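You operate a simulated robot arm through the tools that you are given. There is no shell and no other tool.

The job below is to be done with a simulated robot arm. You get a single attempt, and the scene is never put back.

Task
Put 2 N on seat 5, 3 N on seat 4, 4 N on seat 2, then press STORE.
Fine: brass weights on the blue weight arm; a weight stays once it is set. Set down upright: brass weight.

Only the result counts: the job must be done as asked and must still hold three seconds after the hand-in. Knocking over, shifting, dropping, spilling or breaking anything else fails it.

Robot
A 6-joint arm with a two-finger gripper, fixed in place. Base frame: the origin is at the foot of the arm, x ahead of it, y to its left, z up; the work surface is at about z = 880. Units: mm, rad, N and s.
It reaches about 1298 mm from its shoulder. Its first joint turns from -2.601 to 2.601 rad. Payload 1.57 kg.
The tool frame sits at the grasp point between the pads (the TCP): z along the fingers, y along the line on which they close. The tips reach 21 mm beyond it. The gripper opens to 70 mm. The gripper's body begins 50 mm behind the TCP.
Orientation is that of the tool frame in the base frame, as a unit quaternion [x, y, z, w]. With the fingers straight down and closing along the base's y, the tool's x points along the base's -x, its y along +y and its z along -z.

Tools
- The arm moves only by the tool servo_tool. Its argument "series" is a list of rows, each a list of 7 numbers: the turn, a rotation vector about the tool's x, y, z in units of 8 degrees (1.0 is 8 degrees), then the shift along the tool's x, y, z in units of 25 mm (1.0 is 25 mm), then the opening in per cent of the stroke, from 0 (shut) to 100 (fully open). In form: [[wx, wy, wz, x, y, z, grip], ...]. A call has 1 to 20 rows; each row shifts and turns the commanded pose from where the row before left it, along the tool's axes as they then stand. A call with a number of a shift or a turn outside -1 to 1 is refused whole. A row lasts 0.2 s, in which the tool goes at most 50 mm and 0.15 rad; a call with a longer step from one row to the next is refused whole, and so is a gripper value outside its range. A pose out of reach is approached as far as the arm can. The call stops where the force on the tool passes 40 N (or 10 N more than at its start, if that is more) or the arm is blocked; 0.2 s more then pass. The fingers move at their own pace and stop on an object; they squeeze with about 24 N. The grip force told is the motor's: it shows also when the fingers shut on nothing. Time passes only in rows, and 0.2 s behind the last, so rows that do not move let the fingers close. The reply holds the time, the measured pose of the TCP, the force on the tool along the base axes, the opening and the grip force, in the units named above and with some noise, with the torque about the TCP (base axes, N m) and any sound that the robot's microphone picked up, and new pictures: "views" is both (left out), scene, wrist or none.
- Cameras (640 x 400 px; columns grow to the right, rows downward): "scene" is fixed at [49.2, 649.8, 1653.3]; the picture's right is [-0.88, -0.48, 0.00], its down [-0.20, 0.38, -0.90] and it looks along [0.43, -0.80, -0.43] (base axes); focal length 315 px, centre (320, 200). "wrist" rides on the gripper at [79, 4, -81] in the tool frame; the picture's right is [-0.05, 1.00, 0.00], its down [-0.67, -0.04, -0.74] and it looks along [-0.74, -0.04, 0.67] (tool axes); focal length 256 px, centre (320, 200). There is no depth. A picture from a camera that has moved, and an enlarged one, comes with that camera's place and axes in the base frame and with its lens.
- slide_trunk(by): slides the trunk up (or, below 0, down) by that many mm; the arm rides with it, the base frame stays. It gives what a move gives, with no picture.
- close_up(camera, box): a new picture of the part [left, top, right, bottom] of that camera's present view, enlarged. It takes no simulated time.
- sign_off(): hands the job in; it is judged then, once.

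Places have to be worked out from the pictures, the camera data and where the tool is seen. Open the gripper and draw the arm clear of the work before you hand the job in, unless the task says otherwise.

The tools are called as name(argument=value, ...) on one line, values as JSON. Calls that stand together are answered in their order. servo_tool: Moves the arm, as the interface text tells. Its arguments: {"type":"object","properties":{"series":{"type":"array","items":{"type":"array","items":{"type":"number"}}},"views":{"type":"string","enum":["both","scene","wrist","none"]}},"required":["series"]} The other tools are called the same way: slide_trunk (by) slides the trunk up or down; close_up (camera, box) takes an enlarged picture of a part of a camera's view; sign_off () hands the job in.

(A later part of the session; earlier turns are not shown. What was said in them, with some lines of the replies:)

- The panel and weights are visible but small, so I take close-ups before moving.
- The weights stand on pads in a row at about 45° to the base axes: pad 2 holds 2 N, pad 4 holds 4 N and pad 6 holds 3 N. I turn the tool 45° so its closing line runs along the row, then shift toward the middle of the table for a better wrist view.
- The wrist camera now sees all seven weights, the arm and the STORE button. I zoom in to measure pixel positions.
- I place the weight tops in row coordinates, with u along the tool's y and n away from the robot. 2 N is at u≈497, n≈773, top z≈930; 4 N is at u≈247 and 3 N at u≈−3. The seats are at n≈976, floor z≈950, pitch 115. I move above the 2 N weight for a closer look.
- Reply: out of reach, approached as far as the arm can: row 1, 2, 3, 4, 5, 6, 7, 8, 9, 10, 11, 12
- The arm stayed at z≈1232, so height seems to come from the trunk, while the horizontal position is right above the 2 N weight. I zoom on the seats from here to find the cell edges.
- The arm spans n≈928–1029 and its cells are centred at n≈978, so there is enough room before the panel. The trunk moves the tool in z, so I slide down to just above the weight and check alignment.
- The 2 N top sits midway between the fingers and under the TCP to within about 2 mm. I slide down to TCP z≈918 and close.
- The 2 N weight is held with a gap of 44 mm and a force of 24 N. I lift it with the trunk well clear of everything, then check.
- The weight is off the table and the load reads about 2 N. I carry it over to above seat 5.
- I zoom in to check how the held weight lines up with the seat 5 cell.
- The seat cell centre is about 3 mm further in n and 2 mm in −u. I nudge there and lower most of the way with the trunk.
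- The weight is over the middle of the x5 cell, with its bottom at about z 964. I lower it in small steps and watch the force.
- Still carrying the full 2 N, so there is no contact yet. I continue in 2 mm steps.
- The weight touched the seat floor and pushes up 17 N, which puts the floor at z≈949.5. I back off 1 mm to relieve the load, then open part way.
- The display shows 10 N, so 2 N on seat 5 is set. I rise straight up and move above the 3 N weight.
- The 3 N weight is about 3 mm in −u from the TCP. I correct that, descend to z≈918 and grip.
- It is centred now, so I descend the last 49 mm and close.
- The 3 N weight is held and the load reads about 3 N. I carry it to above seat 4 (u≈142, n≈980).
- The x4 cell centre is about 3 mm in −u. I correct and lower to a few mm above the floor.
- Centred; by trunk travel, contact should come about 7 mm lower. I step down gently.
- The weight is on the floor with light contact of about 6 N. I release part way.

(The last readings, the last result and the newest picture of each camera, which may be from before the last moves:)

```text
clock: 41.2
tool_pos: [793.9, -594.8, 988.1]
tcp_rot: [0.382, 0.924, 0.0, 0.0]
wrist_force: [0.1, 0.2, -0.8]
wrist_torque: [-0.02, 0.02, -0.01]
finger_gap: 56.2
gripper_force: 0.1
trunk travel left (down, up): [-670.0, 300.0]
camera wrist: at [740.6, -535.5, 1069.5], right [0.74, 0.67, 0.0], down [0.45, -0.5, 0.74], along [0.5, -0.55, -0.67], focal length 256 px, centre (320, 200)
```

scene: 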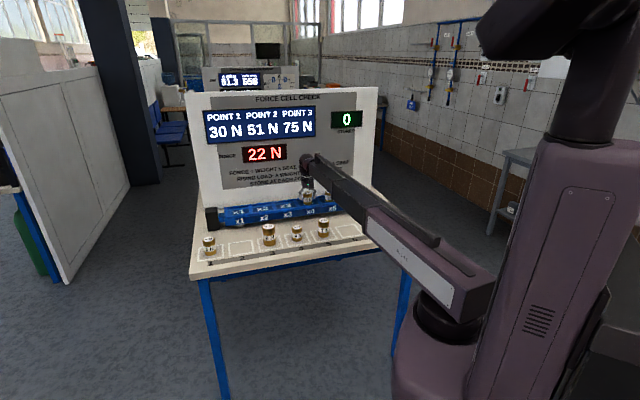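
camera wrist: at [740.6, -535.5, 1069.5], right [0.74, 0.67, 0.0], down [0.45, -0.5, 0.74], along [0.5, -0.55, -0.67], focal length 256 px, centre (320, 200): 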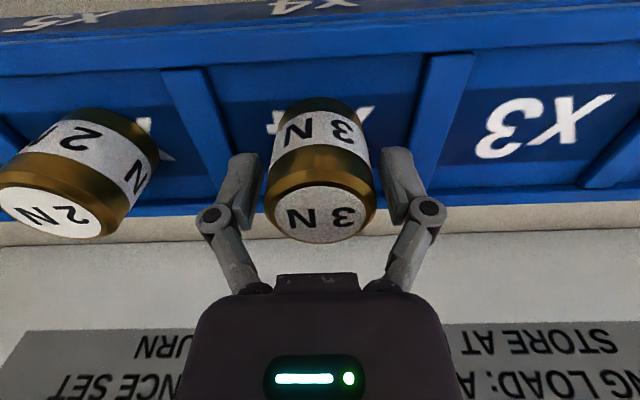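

The display shows 22 N, which is correct. I lift straight up and move above the 4 N weight.

slide_trunk(by=90)

servo_tool(series=[[0, 0, 0, 0.929, 0.465, 0, 100], [0, 0, 0, 0.929, 0.465, 0, 100], [0, 0, 0, 0.929, 0.465, 0, 100], [0, 0, 0, 0.929, 0.465, 0, 100], [0, 0, 0, 0.929, 0.465, 0, 100], [0, 0, 0, 0.929, 0.465, 0, 100], [0, 0, 0, 0.929, 0.465, 0, 100], [0, 0, 0, 0.929, 0.465, 0, 100], [0, 0, 0, 0.929, 0.465, 0, 100], [0, 0, 0, 0, 0, 0, 100], [0, 0, 0, 0, 0, 0, 100]], views="scene")

close_up(camera="wrist", box=[160, 0, 480, 200])

```text
clock: 42.5
tool_pos: [793.9, -593.5, 1079.3]
tcp_rot: [0.383, 0.924, 0.0, 0.0]
wrist_force: [-0.5, 0.3, 0.1]
wrist_torque: [-0.02, 0.02, 0.02]
finger_gap: 55.9
gripper_force: 0.1
trunk travel left (down, up): [-760.0, 210.0]
```

```text
clock: 44.9
tool_pos: [718.7, -373.1, 1079.1]
tcp_rot: [0.383, 0.924, 0.001, 0.0]
wrist_force: [-0.3, 0.1, 0.0]
wrist_torque: [-0.01, 0.01, 0.03]
finger_gap: 69.9
gripper_force: 0.1
trunk travel left (down, up): [-760.0, 210.0]
```

scene: 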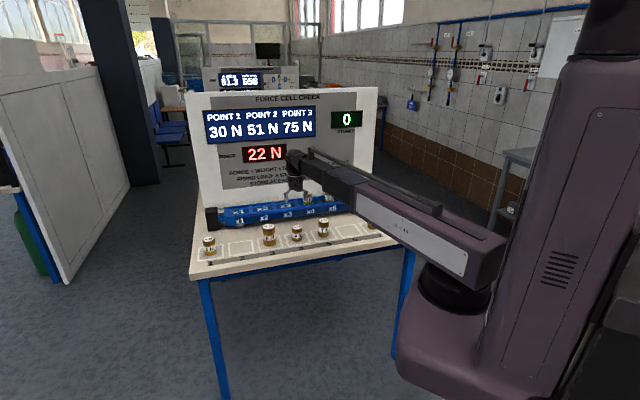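

```text
2.00 times, centred on (320, 100) of wrist
camera zoom: at [666.6, -314.7, 1159.6], right [0.74, 0.67, 0.0], down [0.45, -0.5, 0.74], along [0.5, -0.55, -0.67], focal length 512 px, centre (320, 400)
```

zoom: 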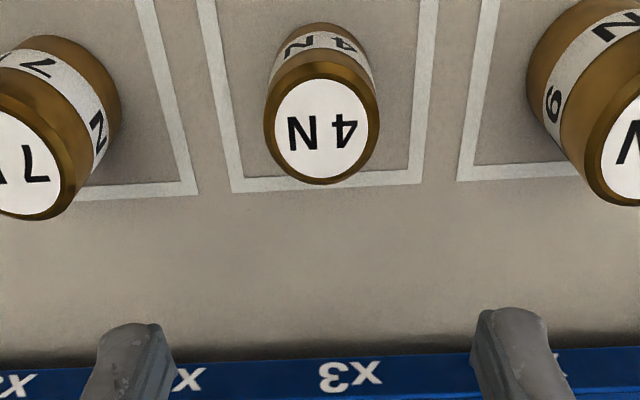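

The 4 N weight is centred under the TCP. I descend to z≈921, grip and lift.

slide_trunk(by=-110)

close_up(camera="wrist", box=[160, 50, 480, 250])

```text
clock: 46.3
tool_pos: [718.8, -373.4, 969.3]
tcp_rot: [0.383, 0.924, 0.0, 0.0]
wrist_force: [1.0, -0.4, -0.8]
wrist_torque: [0.0, 0.01, 0.03]
finger_gap: 69.9
gripper_force: 0.0
trunk travel left (down, up): [-650.0, 320.0]
```

```text
2.00 times, centred on (320, 150) of wrist
camera zoom: at [666.6, -314.8, 1049.6], right [0.74, 0.67, 0.0], down [0.45, -0.5, 0.74], along [0.5, -0.55, -0.67], focal length 512 px, centre (320, 300)
```

zoom: 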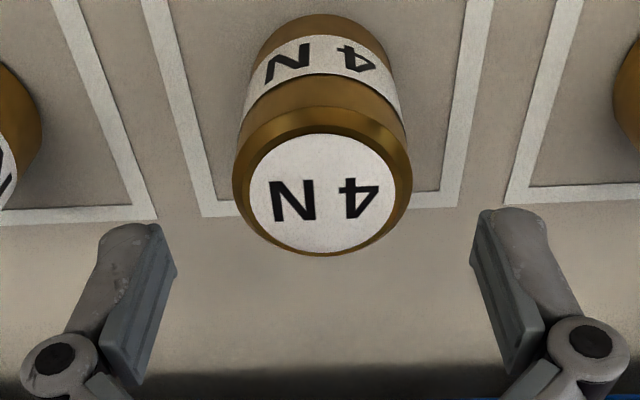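

Still well centred between the fingers. I descend the last 48 mm, close and lift.

slide_trunk(by=-48)

servo_tool(series=[[0, 0, 0, 0, 0, 0, 60], [0, 0, 0, 0, 0, 0, 30], [0, 0, 0, 0, 0, 0, 30], [0, 0, 0, 0, 0, 0, 30], [0, 0, 0, 0, 0, 0, 30]], views="none")

slide_trunk(by=160)

servo_tool(series=[[0, 0, 0, 0, 0, 0, 30]], views="both")

```text
clock: 47.2
tool_pos: [719.4, -373.7, 921.5]
tcp_rot: [0.383, 0.924, 0.0, 0.001]
wrist_force: [0.3, 0.1, -0.4]
wrist_torque: [0.03, 0.04, -0.01]
finger_gap: 69.9
gripper_force: 0.0
trunk travel left (down, up): [-602.0, 368.0]
```

```text
clock: 48.4
tool_pos: [719.0, -373.1, 921.6]
tcp_rot: [0.383, 0.924, 0.0, 0.0]
wrist_force: [2.5, -0.3, 7.0]
wrist_torque: [0.02, -0.09, -0.04]
finger_gap: 47.4
gripper_force: 23.7
trunk travel left (down, up): [-602.0, 368.0]
```

```text
clock: 50.2
tool_pos: [719.6, -374.2, 1081.9]
tcp_rot: [0.382, 0.924, 0.0, 0.0]
wrist_force: [0.1, -0.3, -4.5]
wrist_torque: [0.0, 0.01, 0.03]
finger_gap: 47.0
gripper_force: 23.3
trunk travel left (down, up): [-762.0, 208.0]
```

```text
clock: 50.6
tool_pos: [719.6, -374.8, 1081.7]
tcp_rot: [0.383, 0.924, 0.0, -0.001]
wrist_force: [0.4, 0.9, -3.3]
wrist_torque: [0.01, 0.04, -0.03]
finger_gap: 47.3
gripper_force: 23.4
trunk travel left (down, up): [-762.0, 208.0]
camera wrist: at [667.0, -314.9, 1161.3], right [0.74, 0.67, 0.0], down [0.45, -0.5, 0.74], along [0.5, -0.55, -0.67], focal length 256 px, centre (320, 200)
```

scene: 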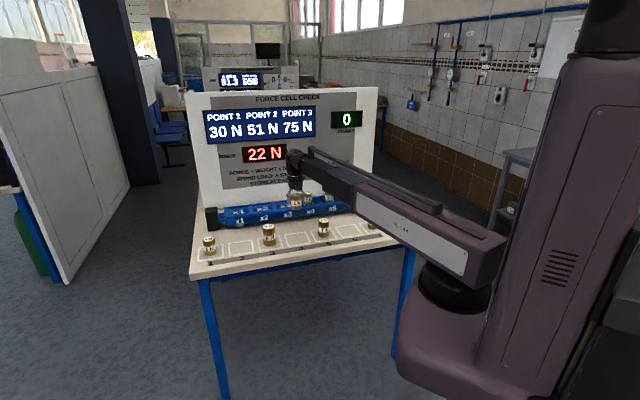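
wrist: 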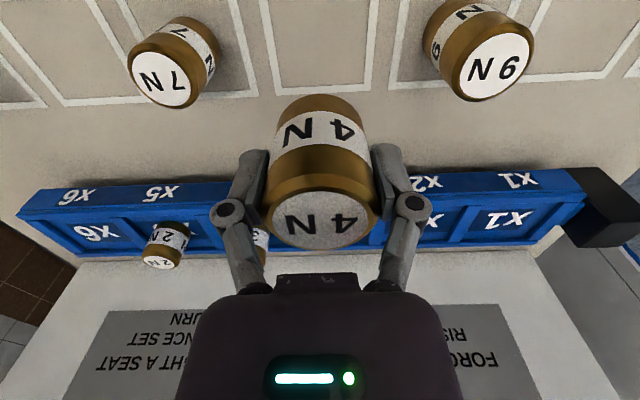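

The 4 N weight is held. I carry it to above seat 2 (u≈370, n≈981).

servo_tool(series=[[0, 0, 0, 0, 1, 0, 30], [0, 0, 0, 0, 1, 0, 30], [0, 0, 0, 0, 1, 0, 30], [0, 0, 0, 0, 1, 0, 30], [0, 0, 0, 0, 1, 0, 30], [0, 0, 0, -0.924, 0, 0, 30], [0, 0, 0, -0.924, 0, 0, 30], [0, 0, 0, -0.924, 0, 0, 30], [0, 0, 0, -0.924, 0, 0, 30], [0, 0, 0, -0.924, 0, 0, 30], [0, 0, 0, -0.924, 0, 0, 30], [0, 0, 0, -0.924, 0, 0, 30], [0, 0, 0, -0.924, 0, 0, 30], [0, 0, 0, -0.924, 0, 0, 30], [0, 0, 0, 0, 0, 0, 30], [0, 0, 0, 0, 0, 0, 30]], views="both")

close_up(camera="wrist", box=[160, 0, 480, 200])

```text
clock: 54.0
tool_pos: [955.4, -430.8, 1080.0]
tcp_rot: [0.383, 0.924, 0.0, 0.001]
wrist_force: [0.8, 1.2, -3.8]
wrist_torque: [0.01, 0.03, -0.05]
finger_gap: 47.1
gripper_force: 24.2
trunk travel left (down, up): [-762.0, 208.0]
camera wrist: at [902.5, -372.6, 1161.0], right [0.74, 0.67, 0.0], down [0.45, -0.5, 0.74], along [0.5, -0.55, -0.67], focal length 256 px, centre (320, 200)
```

scene: 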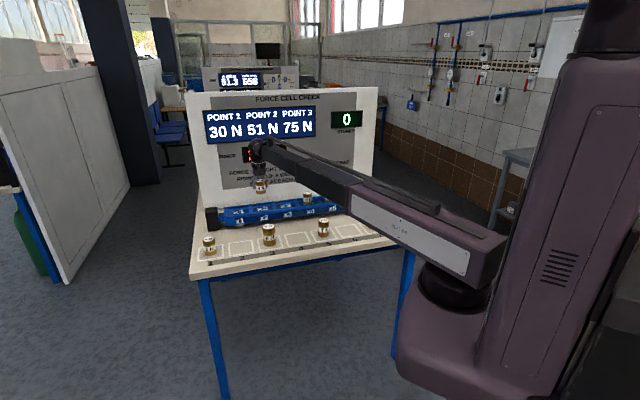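
wrist: 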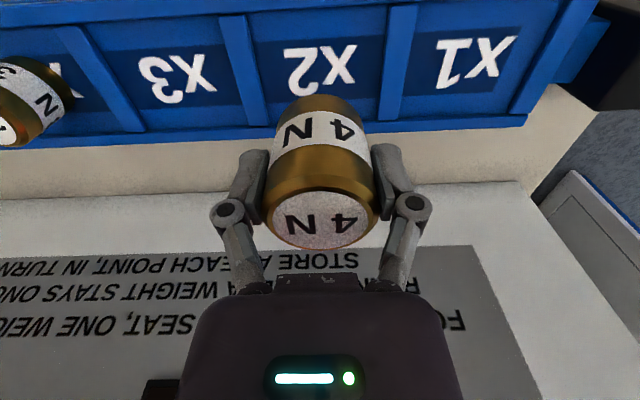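

```text
2.00 times, centred on (320, 100) of wrist
camera zoom: at [902.5, -372.6, 1161.0], right [0.74, 0.67, 0.0], down [0.45, -0.5, 0.74], along [0.5, -0.55, -0.67], focal length 512 px, centre (320, 400)
```

zoom: 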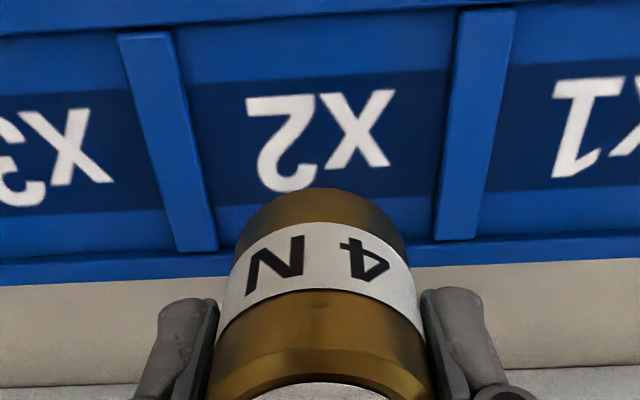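

Aligned with the x2 cell to within 1 mm. I lower in stages.

slide_trunk(by=-83)

slide_trunk(by=-5)

slide_trunk(by=-1)

slide_trunk(by=-1)

```text
clock: 55.2
tool_pos: [955.9, -430.7, 997.2]
tcp_rot: [0.382, 0.924, 0.0, 0.0]
wrist_force: [0.0, -0.9, -4.6]
wrist_torque: [0.02, 0.0, 0.01]
finger_gap: 47.0
gripper_force: 24.9
trunk travel left (down, up): [-679.0, 291.0]
```

```text
clock: 55.8
tool_pos: [955.3, -431.3, 992.8]
tcp_rot: [0.383, 0.924, 0.0, 0.0]
wrist_force: [-0.2, -0.7, -3.5]
wrist_torque: [0.0, -0.01, -0.01]
finger_gap: 47.1
gripper_force: 23.5
trunk travel left (down, up): [-674.0, 296.0]
```

```text
clock: 56.3
tool_pos: [955.8, -431.1, 991.9]
tcp_rot: [0.382, 0.924, 0.0, -0.001]
wrist_force: [-0.3, -0.3, -4.3]
wrist_torque: [-0.02, 0.0, 0.03]
finger_gap: 47.4
gripper_force: 24.1
trunk travel left (down, up): [-673.0, 297.0]
```

```text
clock: 56.8
tool_pos: [955.6, -431.4, 991.1]
tcp_rot: [0.383, 0.924, 0.0, 0.001]
wrist_force: [3.8, -1.4, 6.2]
wrist_torque: [0.03, 0.0, -0.02]
finger_gap: 47.1
gripper_force: 23.9
trunk travel left (down, up): [-672.0, 298.0]
```

Light contact with the seat floor of about 6 N. I release.

servo_tool(series=[[0, 0, 0, 0, 0, 0, 69], [0, 0, 0, 0, 0, 0, 74], [0, 0, 0, 0, 0, 0, 82], [0, 0, 0, 0, 0, 0, 82]], views="both")

```text
clock: 57.8
tool_pos: [955.0, -431.4, 990.3]
tcp_rot: [0.382, 0.924, 0.0, 0.0]
wrist_force: [-0.6, -0.6, 0.1]
wrist_torque: [0.0, -0.03, 0.0]
finger_gap: 57.1
gripper_force: 0.0
trunk travel left (down, up): [-672.0, 298.0]
camera wrist: at [902.0, -372.3, 1071.5], right [0.74, 0.67, 0.0], down [0.45, -0.5, 0.74], along [0.5, -0.55, -0.67], focal length 256 px, centre (320, 200)
```

scene: 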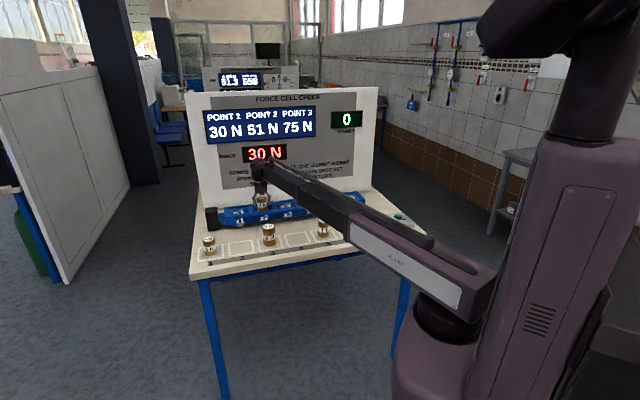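
wrist: 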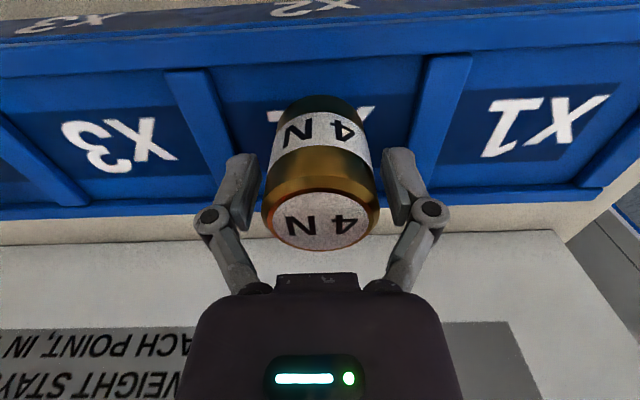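

The display shows 30 N. I lift, pull back from the arm, then travel toward the STORE button with the gripper shut.

slide_trunk(by=95)

servo_tool(series=[[0, 0, 0, 0.99, 0, 0, 82], [0, 0, 0, 0.99, 0, 0, 82], [0, 0, 0, 0.99, 0, 0, 82], [0, 0, 0, 0.99, 0, 0, 82], [0, 0, 0, 0.99, 0, 0, 82], [0, 0, 0, 0.99, 0, 0, 82], [0, 0, 0, 0.99, 0, 0, 82], [0, 0, 0, 0.99, 0, 0, 82], [0, 0, 0, 0, -1, 0, 50], [0, 0, 0, 0, -1, 0, 0], [0, 0, 0, 0, -1, 0, 0], [0, 0, 0, 0, -1, 0, 0], [0, 0, 0, 0, -1, 0, 0], [0, 0, 0, 0, -1, 0, 0], [0, 0, 0, 0, -1, 0, 0], [0, 0, 0, 0, -1, 0, 0], [0, 0, 0, 0, -1, 0, 0], [0, 0, 0, 0, -1, 0, 0], [0, 0, 0, 0, -1, 0, 0], [0, 0, 0, 0, -1, 0, 0]], views="none")

servo_tool(series=[[0, 0, 0, 0, -1, 0, 0], [0, 0, 0, 0, -1, 0, 0], [0, 0, 0, 0, -1, 0, 0], [0, 0, 0, 0, -1, 0, 0], [0, 0, 0, 0, -1, 0, 0], [0, 0, 0, 0, -1, 0, 0], [0, 0, 0, 0, -1, 0, 0], [0, 0, 0, 0, -1, 0, 0], [0, 0, 0, 0, -1, 0, 0], [0, 0, 0, 0, -1, 0, 0], [0, 0, 0, 0, -1, 0, 0], [0, 0, 0, 0, -1, 0, 0], [0, 0, 0, 0, -1, 0, 0], [0, 0, 0, 0, -0.5, 0, 0], [0, 0, 0, 0, 0, 0, 0], [0, 0, 0, 0, 0, 0, 0]], views="both")

close_up(camera="wrist", box=[160, 0, 480, 200])

```text
clock: 59.1
tool_pos: [955.2, -431.7, 1086.0]
tcp_rot: [0.383, 0.924, 0.0, 0.0]
wrist_force: [0.2, -1.0, 0.9]
wrist_torque: [0.01, 0.04, -0.04]
finger_gap: 57.1
gripper_force: 0.1
trunk travel left (down, up): [-767.0, 203.0]
```

```text
clock: 63.3
tool_pos: [602.9, -504.3, 1086.8]
tcp_rot: [0.382, 0.924, 0.0, 0.001]
wrist_force: [-0.2, -0.2, 0.2]
wrist_torque: [-0.02, -0.02, -0.01]
finger_gap: 0.1
gripper_force: 23.9
trunk travel left (down, up): [-767.0, 203.0]
```

```text
clock: 66.7
tool_pos: [364.3, -742.7, 1085.8]
tcp_rot: [0.383, 0.924, 0.0, 0.0]
wrist_force: [0.1, 0.1, 0.0]
wrist_torque: [0.04, 0.01, 0.0]
finger_gap: 0.0
gripper_force: 24.0
trunk travel left (down, up): [-767.0, 203.0]
camera wrist: at [310.6, -683.3, 1166.5], right [0.74, 0.67, 0.0], down [0.45, -0.5, 0.74], along [0.5, -0.55, -0.67], focal length 256 px, centre (320, 200)
```

scene: 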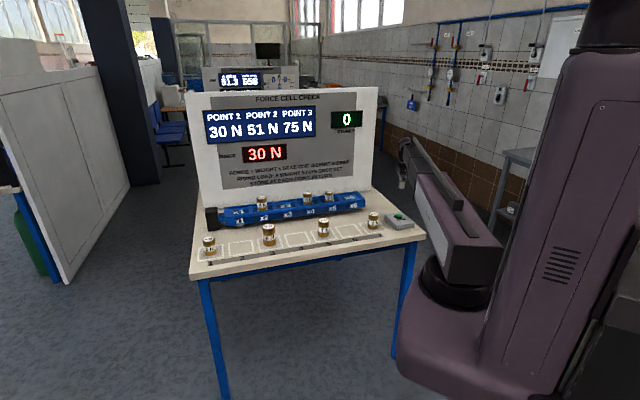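
wrist: 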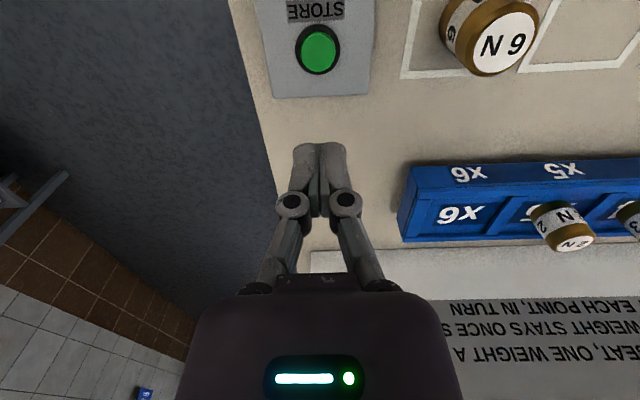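

```text
2.00 times, centred on (320, 100) of wrist
camera zoom: at [310.6, -683.3, 1166.5], right [0.74, 0.67, 0.0], down [0.45, -0.5, 0.74], along [0.5, -0.55, -0.67], focal length 512 px, centre (320, 400)
```

zoom: 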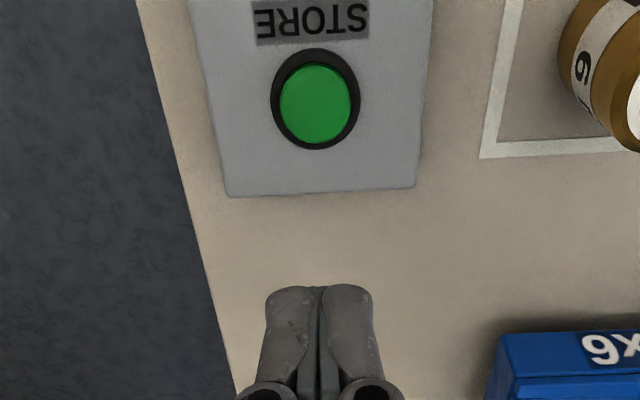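

The STORE button is nearly below the closed fingertips, about 2 mm off. I correct and descend to about 10 mm above it.

servo_tool(series=[[0, 0, 0, -0.06, -0.08, 0, 0], [0, 0, 0, 0, 0, 0, 0]], views="none")

slide_trunk(by=-135)

close_up(camera="wrist", box=[160, 50, 480, 250])

close_up(camera="scene", box=[340, 180, 460, 255])

```text
clock: 67.3
tool_pos: [363.2, -743.3, 1085.7]
tcp_rot: [0.383, 0.924, -0.001, 0.0]
wrist_force: [-0.3, -0.7, 0.0]
wrist_torque: [-0.03, -0.03, 0.04]
finger_gap: 0.0
gripper_force: 23.5
trunk travel left (down, up): [-767.0, 203.0]
```

```text
clock: 68.9
tool_pos: [363.5, -744.1, 950.3]
tcp_rot: [0.383, 0.924, 0.0, 0.0]
wrist_force: [1.1, -1.2, 0.2]
wrist_torque: [-0.03, -0.01, 0.0]
finger_gap: 0.0
gripper_force: 23.8
trunk travel left (down, up): [-632.0, 338.0]
```

```text
2.00 times, centred on (320, 150) of wrist
camera zoom: at [310.2, -685.2, 1031.6], right [0.74, 0.67, 0.0], down [0.45, -0.5, 0.74], along [0.5, -0.55, -0.67], focal length 512 px, centre (320, 300)
```

zoom: 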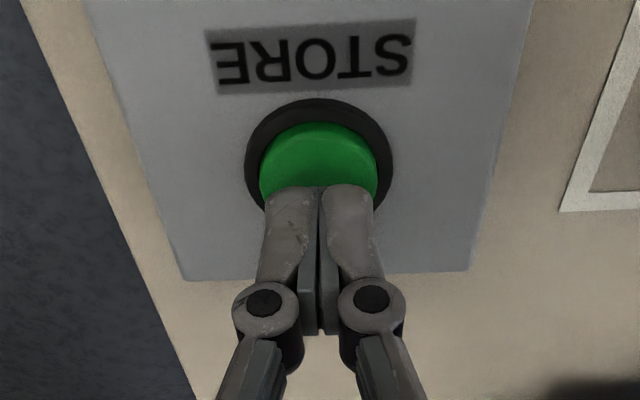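

```text
5.33 times, centred on (400, 218) of scene
camera zoom: at [49.2, 649.8, 1653.3], right [-0.88, -0.48, 0.0], down [-0.2, 0.38, -0.9], along [0.43, -0.8, -0.43], focal length 1682 px, centre (-107, 107)
```

zoom: 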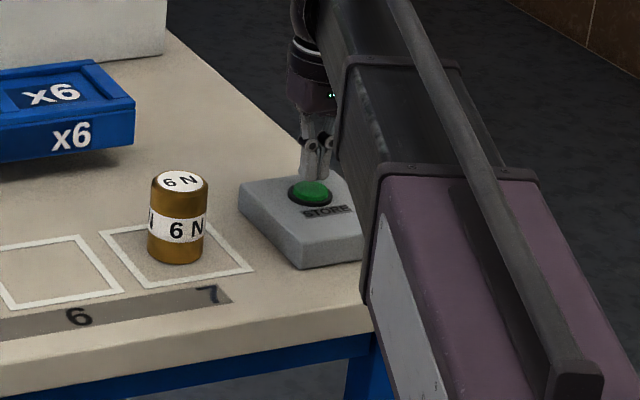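

The tips are about 15 mm above the button and centred on it. I lower step by step until it clicks.

slide_trunk(by=-10)

slide_trunk(by=-2)

slide_trunk(by=-2)

close_up(camera="scene", box=[200, 90, 400, 215])

```text
clock: 69.5
tool_pos: [362.9, -743.2, 941.6]
tcp_rot: [0.383, 0.924, 0.0, 0.0]
wrist_force: [0.3, -0.4, 0.2]
wrist_torque: [0.02, -0.03, 0.0]
finger_gap: 0.0
gripper_force: 24.1
trunk travel left (down, up): [-622.0, 348.0]
```

```text
clock: 70.0
tool_pos: [362.4, -744.2, 938.0]
tcp_rot: [0.382, 0.924, 0.0, 0.0]
wrist_force: [0.3, 0.9, 0.0]
wrist_torque: [0.01, -0.01, -0.03]
finger_gap: 0.0
gripper_force: 28.2
trunk travel left (down, up): [-620.0, 350.0]
```

```text
clock: 70.5
tool_pos: [363.1, -743.3, 938.0]
tcp_rot: [0.382, 0.924, 0.0, 0.0]
wrist_force: [-0.1, 0.1, 0.5]
wrist_torque: [0.01, 0.01, 0.01]
finger_gap: 6.1
gripper_force: 28.1
trunk travel left (down, up): [-618.0, 352.0]
heard: click
```

```text
3.20 times, centred on (300, 152) of scene
camera zoom: at [49.2, 649.8, 1653.3], right [-0.88, -0.48, 0.0], down [-0.2, 0.38, -0.9], along [0.43, -0.8, -0.43], focal length 1009 px, centre (384, 352)
```

zoom: 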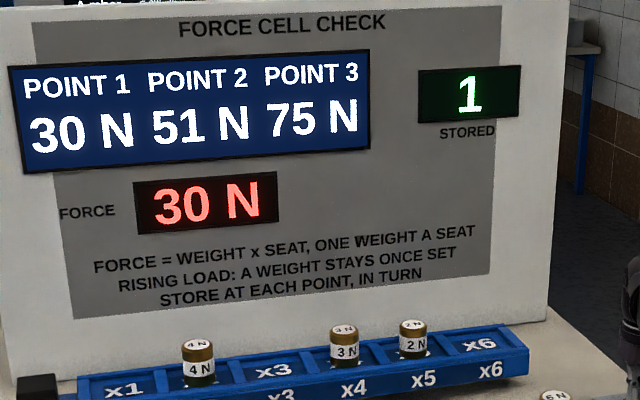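

A click was heard and STORED shows 1 at 30 N. I rise straight off the button in one motion.

slide_trunk(by=150)

servo_tool(series=[[0, 0, 0, 1, 0, 0, 50], [0, 0, 0, 1, 0, 0, 100], [0, 0, 0, 1, 0, 0, 100], [0, 0, 0, 1, 0, 0, 100], [0, 0, 0, 1, 0, 0, 100], [0, 0, 0, 1, 0, 0, 100], [0, 0, 0, 0, 0, 0, 100], [0, 0, 0, 0, 0, 0, 100]], views="both")

close_up(camera="scene", box=[180, 90, 430, 290])

```text
clock: 72.3
tool_pos: [363.7, -743.9, 1086.4]
tcp_rot: [0.383, 0.924, 0.0, 0.0]
wrist_force: [-1.3, -0.3, -0.9]
wrist_torque: [0.02, -0.03, -0.03]
finger_gap: 0.0
gripper_force: 28.2
trunk travel left (down, up): [-768.0, 202.0]
```

```text
clock: 74.1
tool_pos: [257.5, -638.2, 1086.1]
tcp_rot: [0.382, 0.924, 0.0, 0.001]
wrist_force: [-0.1, -0.4, 0.5]
wrist_torque: [0.05, 0.02, -0.01]
finger_gap: 70.1
gripper_force: 0.1
trunk travel left (down, up): [-768.0, 202.0]
camera wrist: at [204.5, -579.4, 1167.6], right [0.74, 0.67, 0.0], down [0.45, -0.5, 0.74], along [0.5, -0.55, -0.67], focal length 256 px, centre (320, 200)
```

scene: 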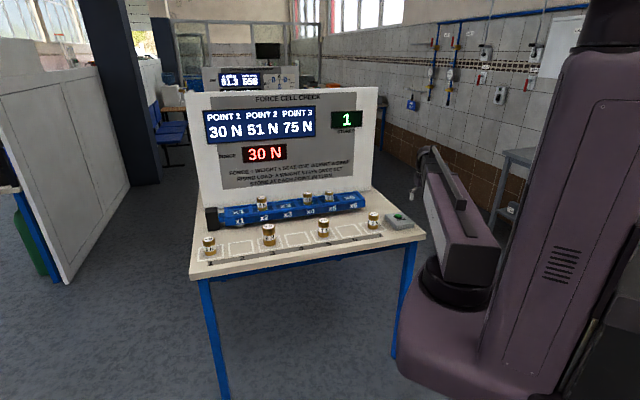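
wrist: 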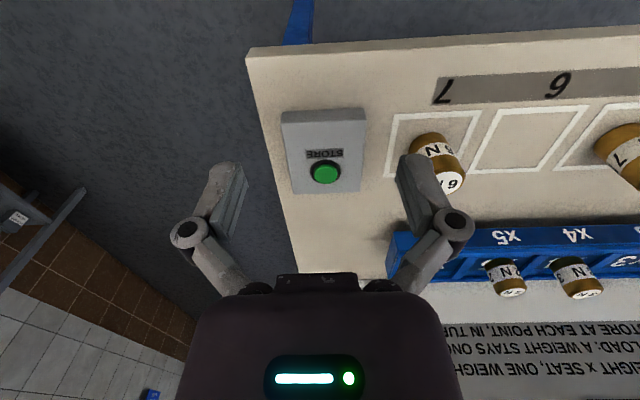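

```text
2.00 times, centred on (305, 190) of scene
camera zoom: at [49.2, 649.8, 1653.3], right [-0.88, -0.48, 0.0], down [-0.2, 0.38, -0.9], along [0.43, -0.8, -0.43], focal length 631 px, centre (350, 220)
```

zoom: 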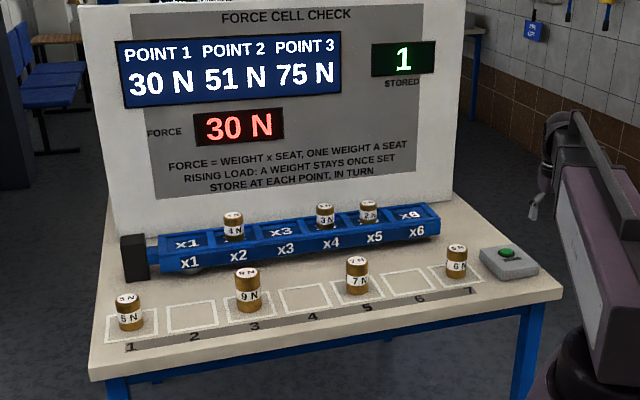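

The display shows 30 N and STORED 1. The weights are upright on seats 2, 4 and 5, the other weights are untouched, and the gripper is open and clear, so I hand in.

sign_off()

```text
The job is handed in.
```

The job is done and handed in. The 2 N weight is on seat 5, 3 N is on seat 4 and 4 N is on seat 2. I then pressed STORE once.

After the press the panel showed FORCE 30 N, matching point 1, and STORED 1. In the last picture the three weights stood upright on their seats and the other four were still on their pads. The gripper is open and the arm is drawn back from the table.

I stored point 1 only, as asked. Points 2 (51 N) and 3 (75 N) on the panel were not part of the job.
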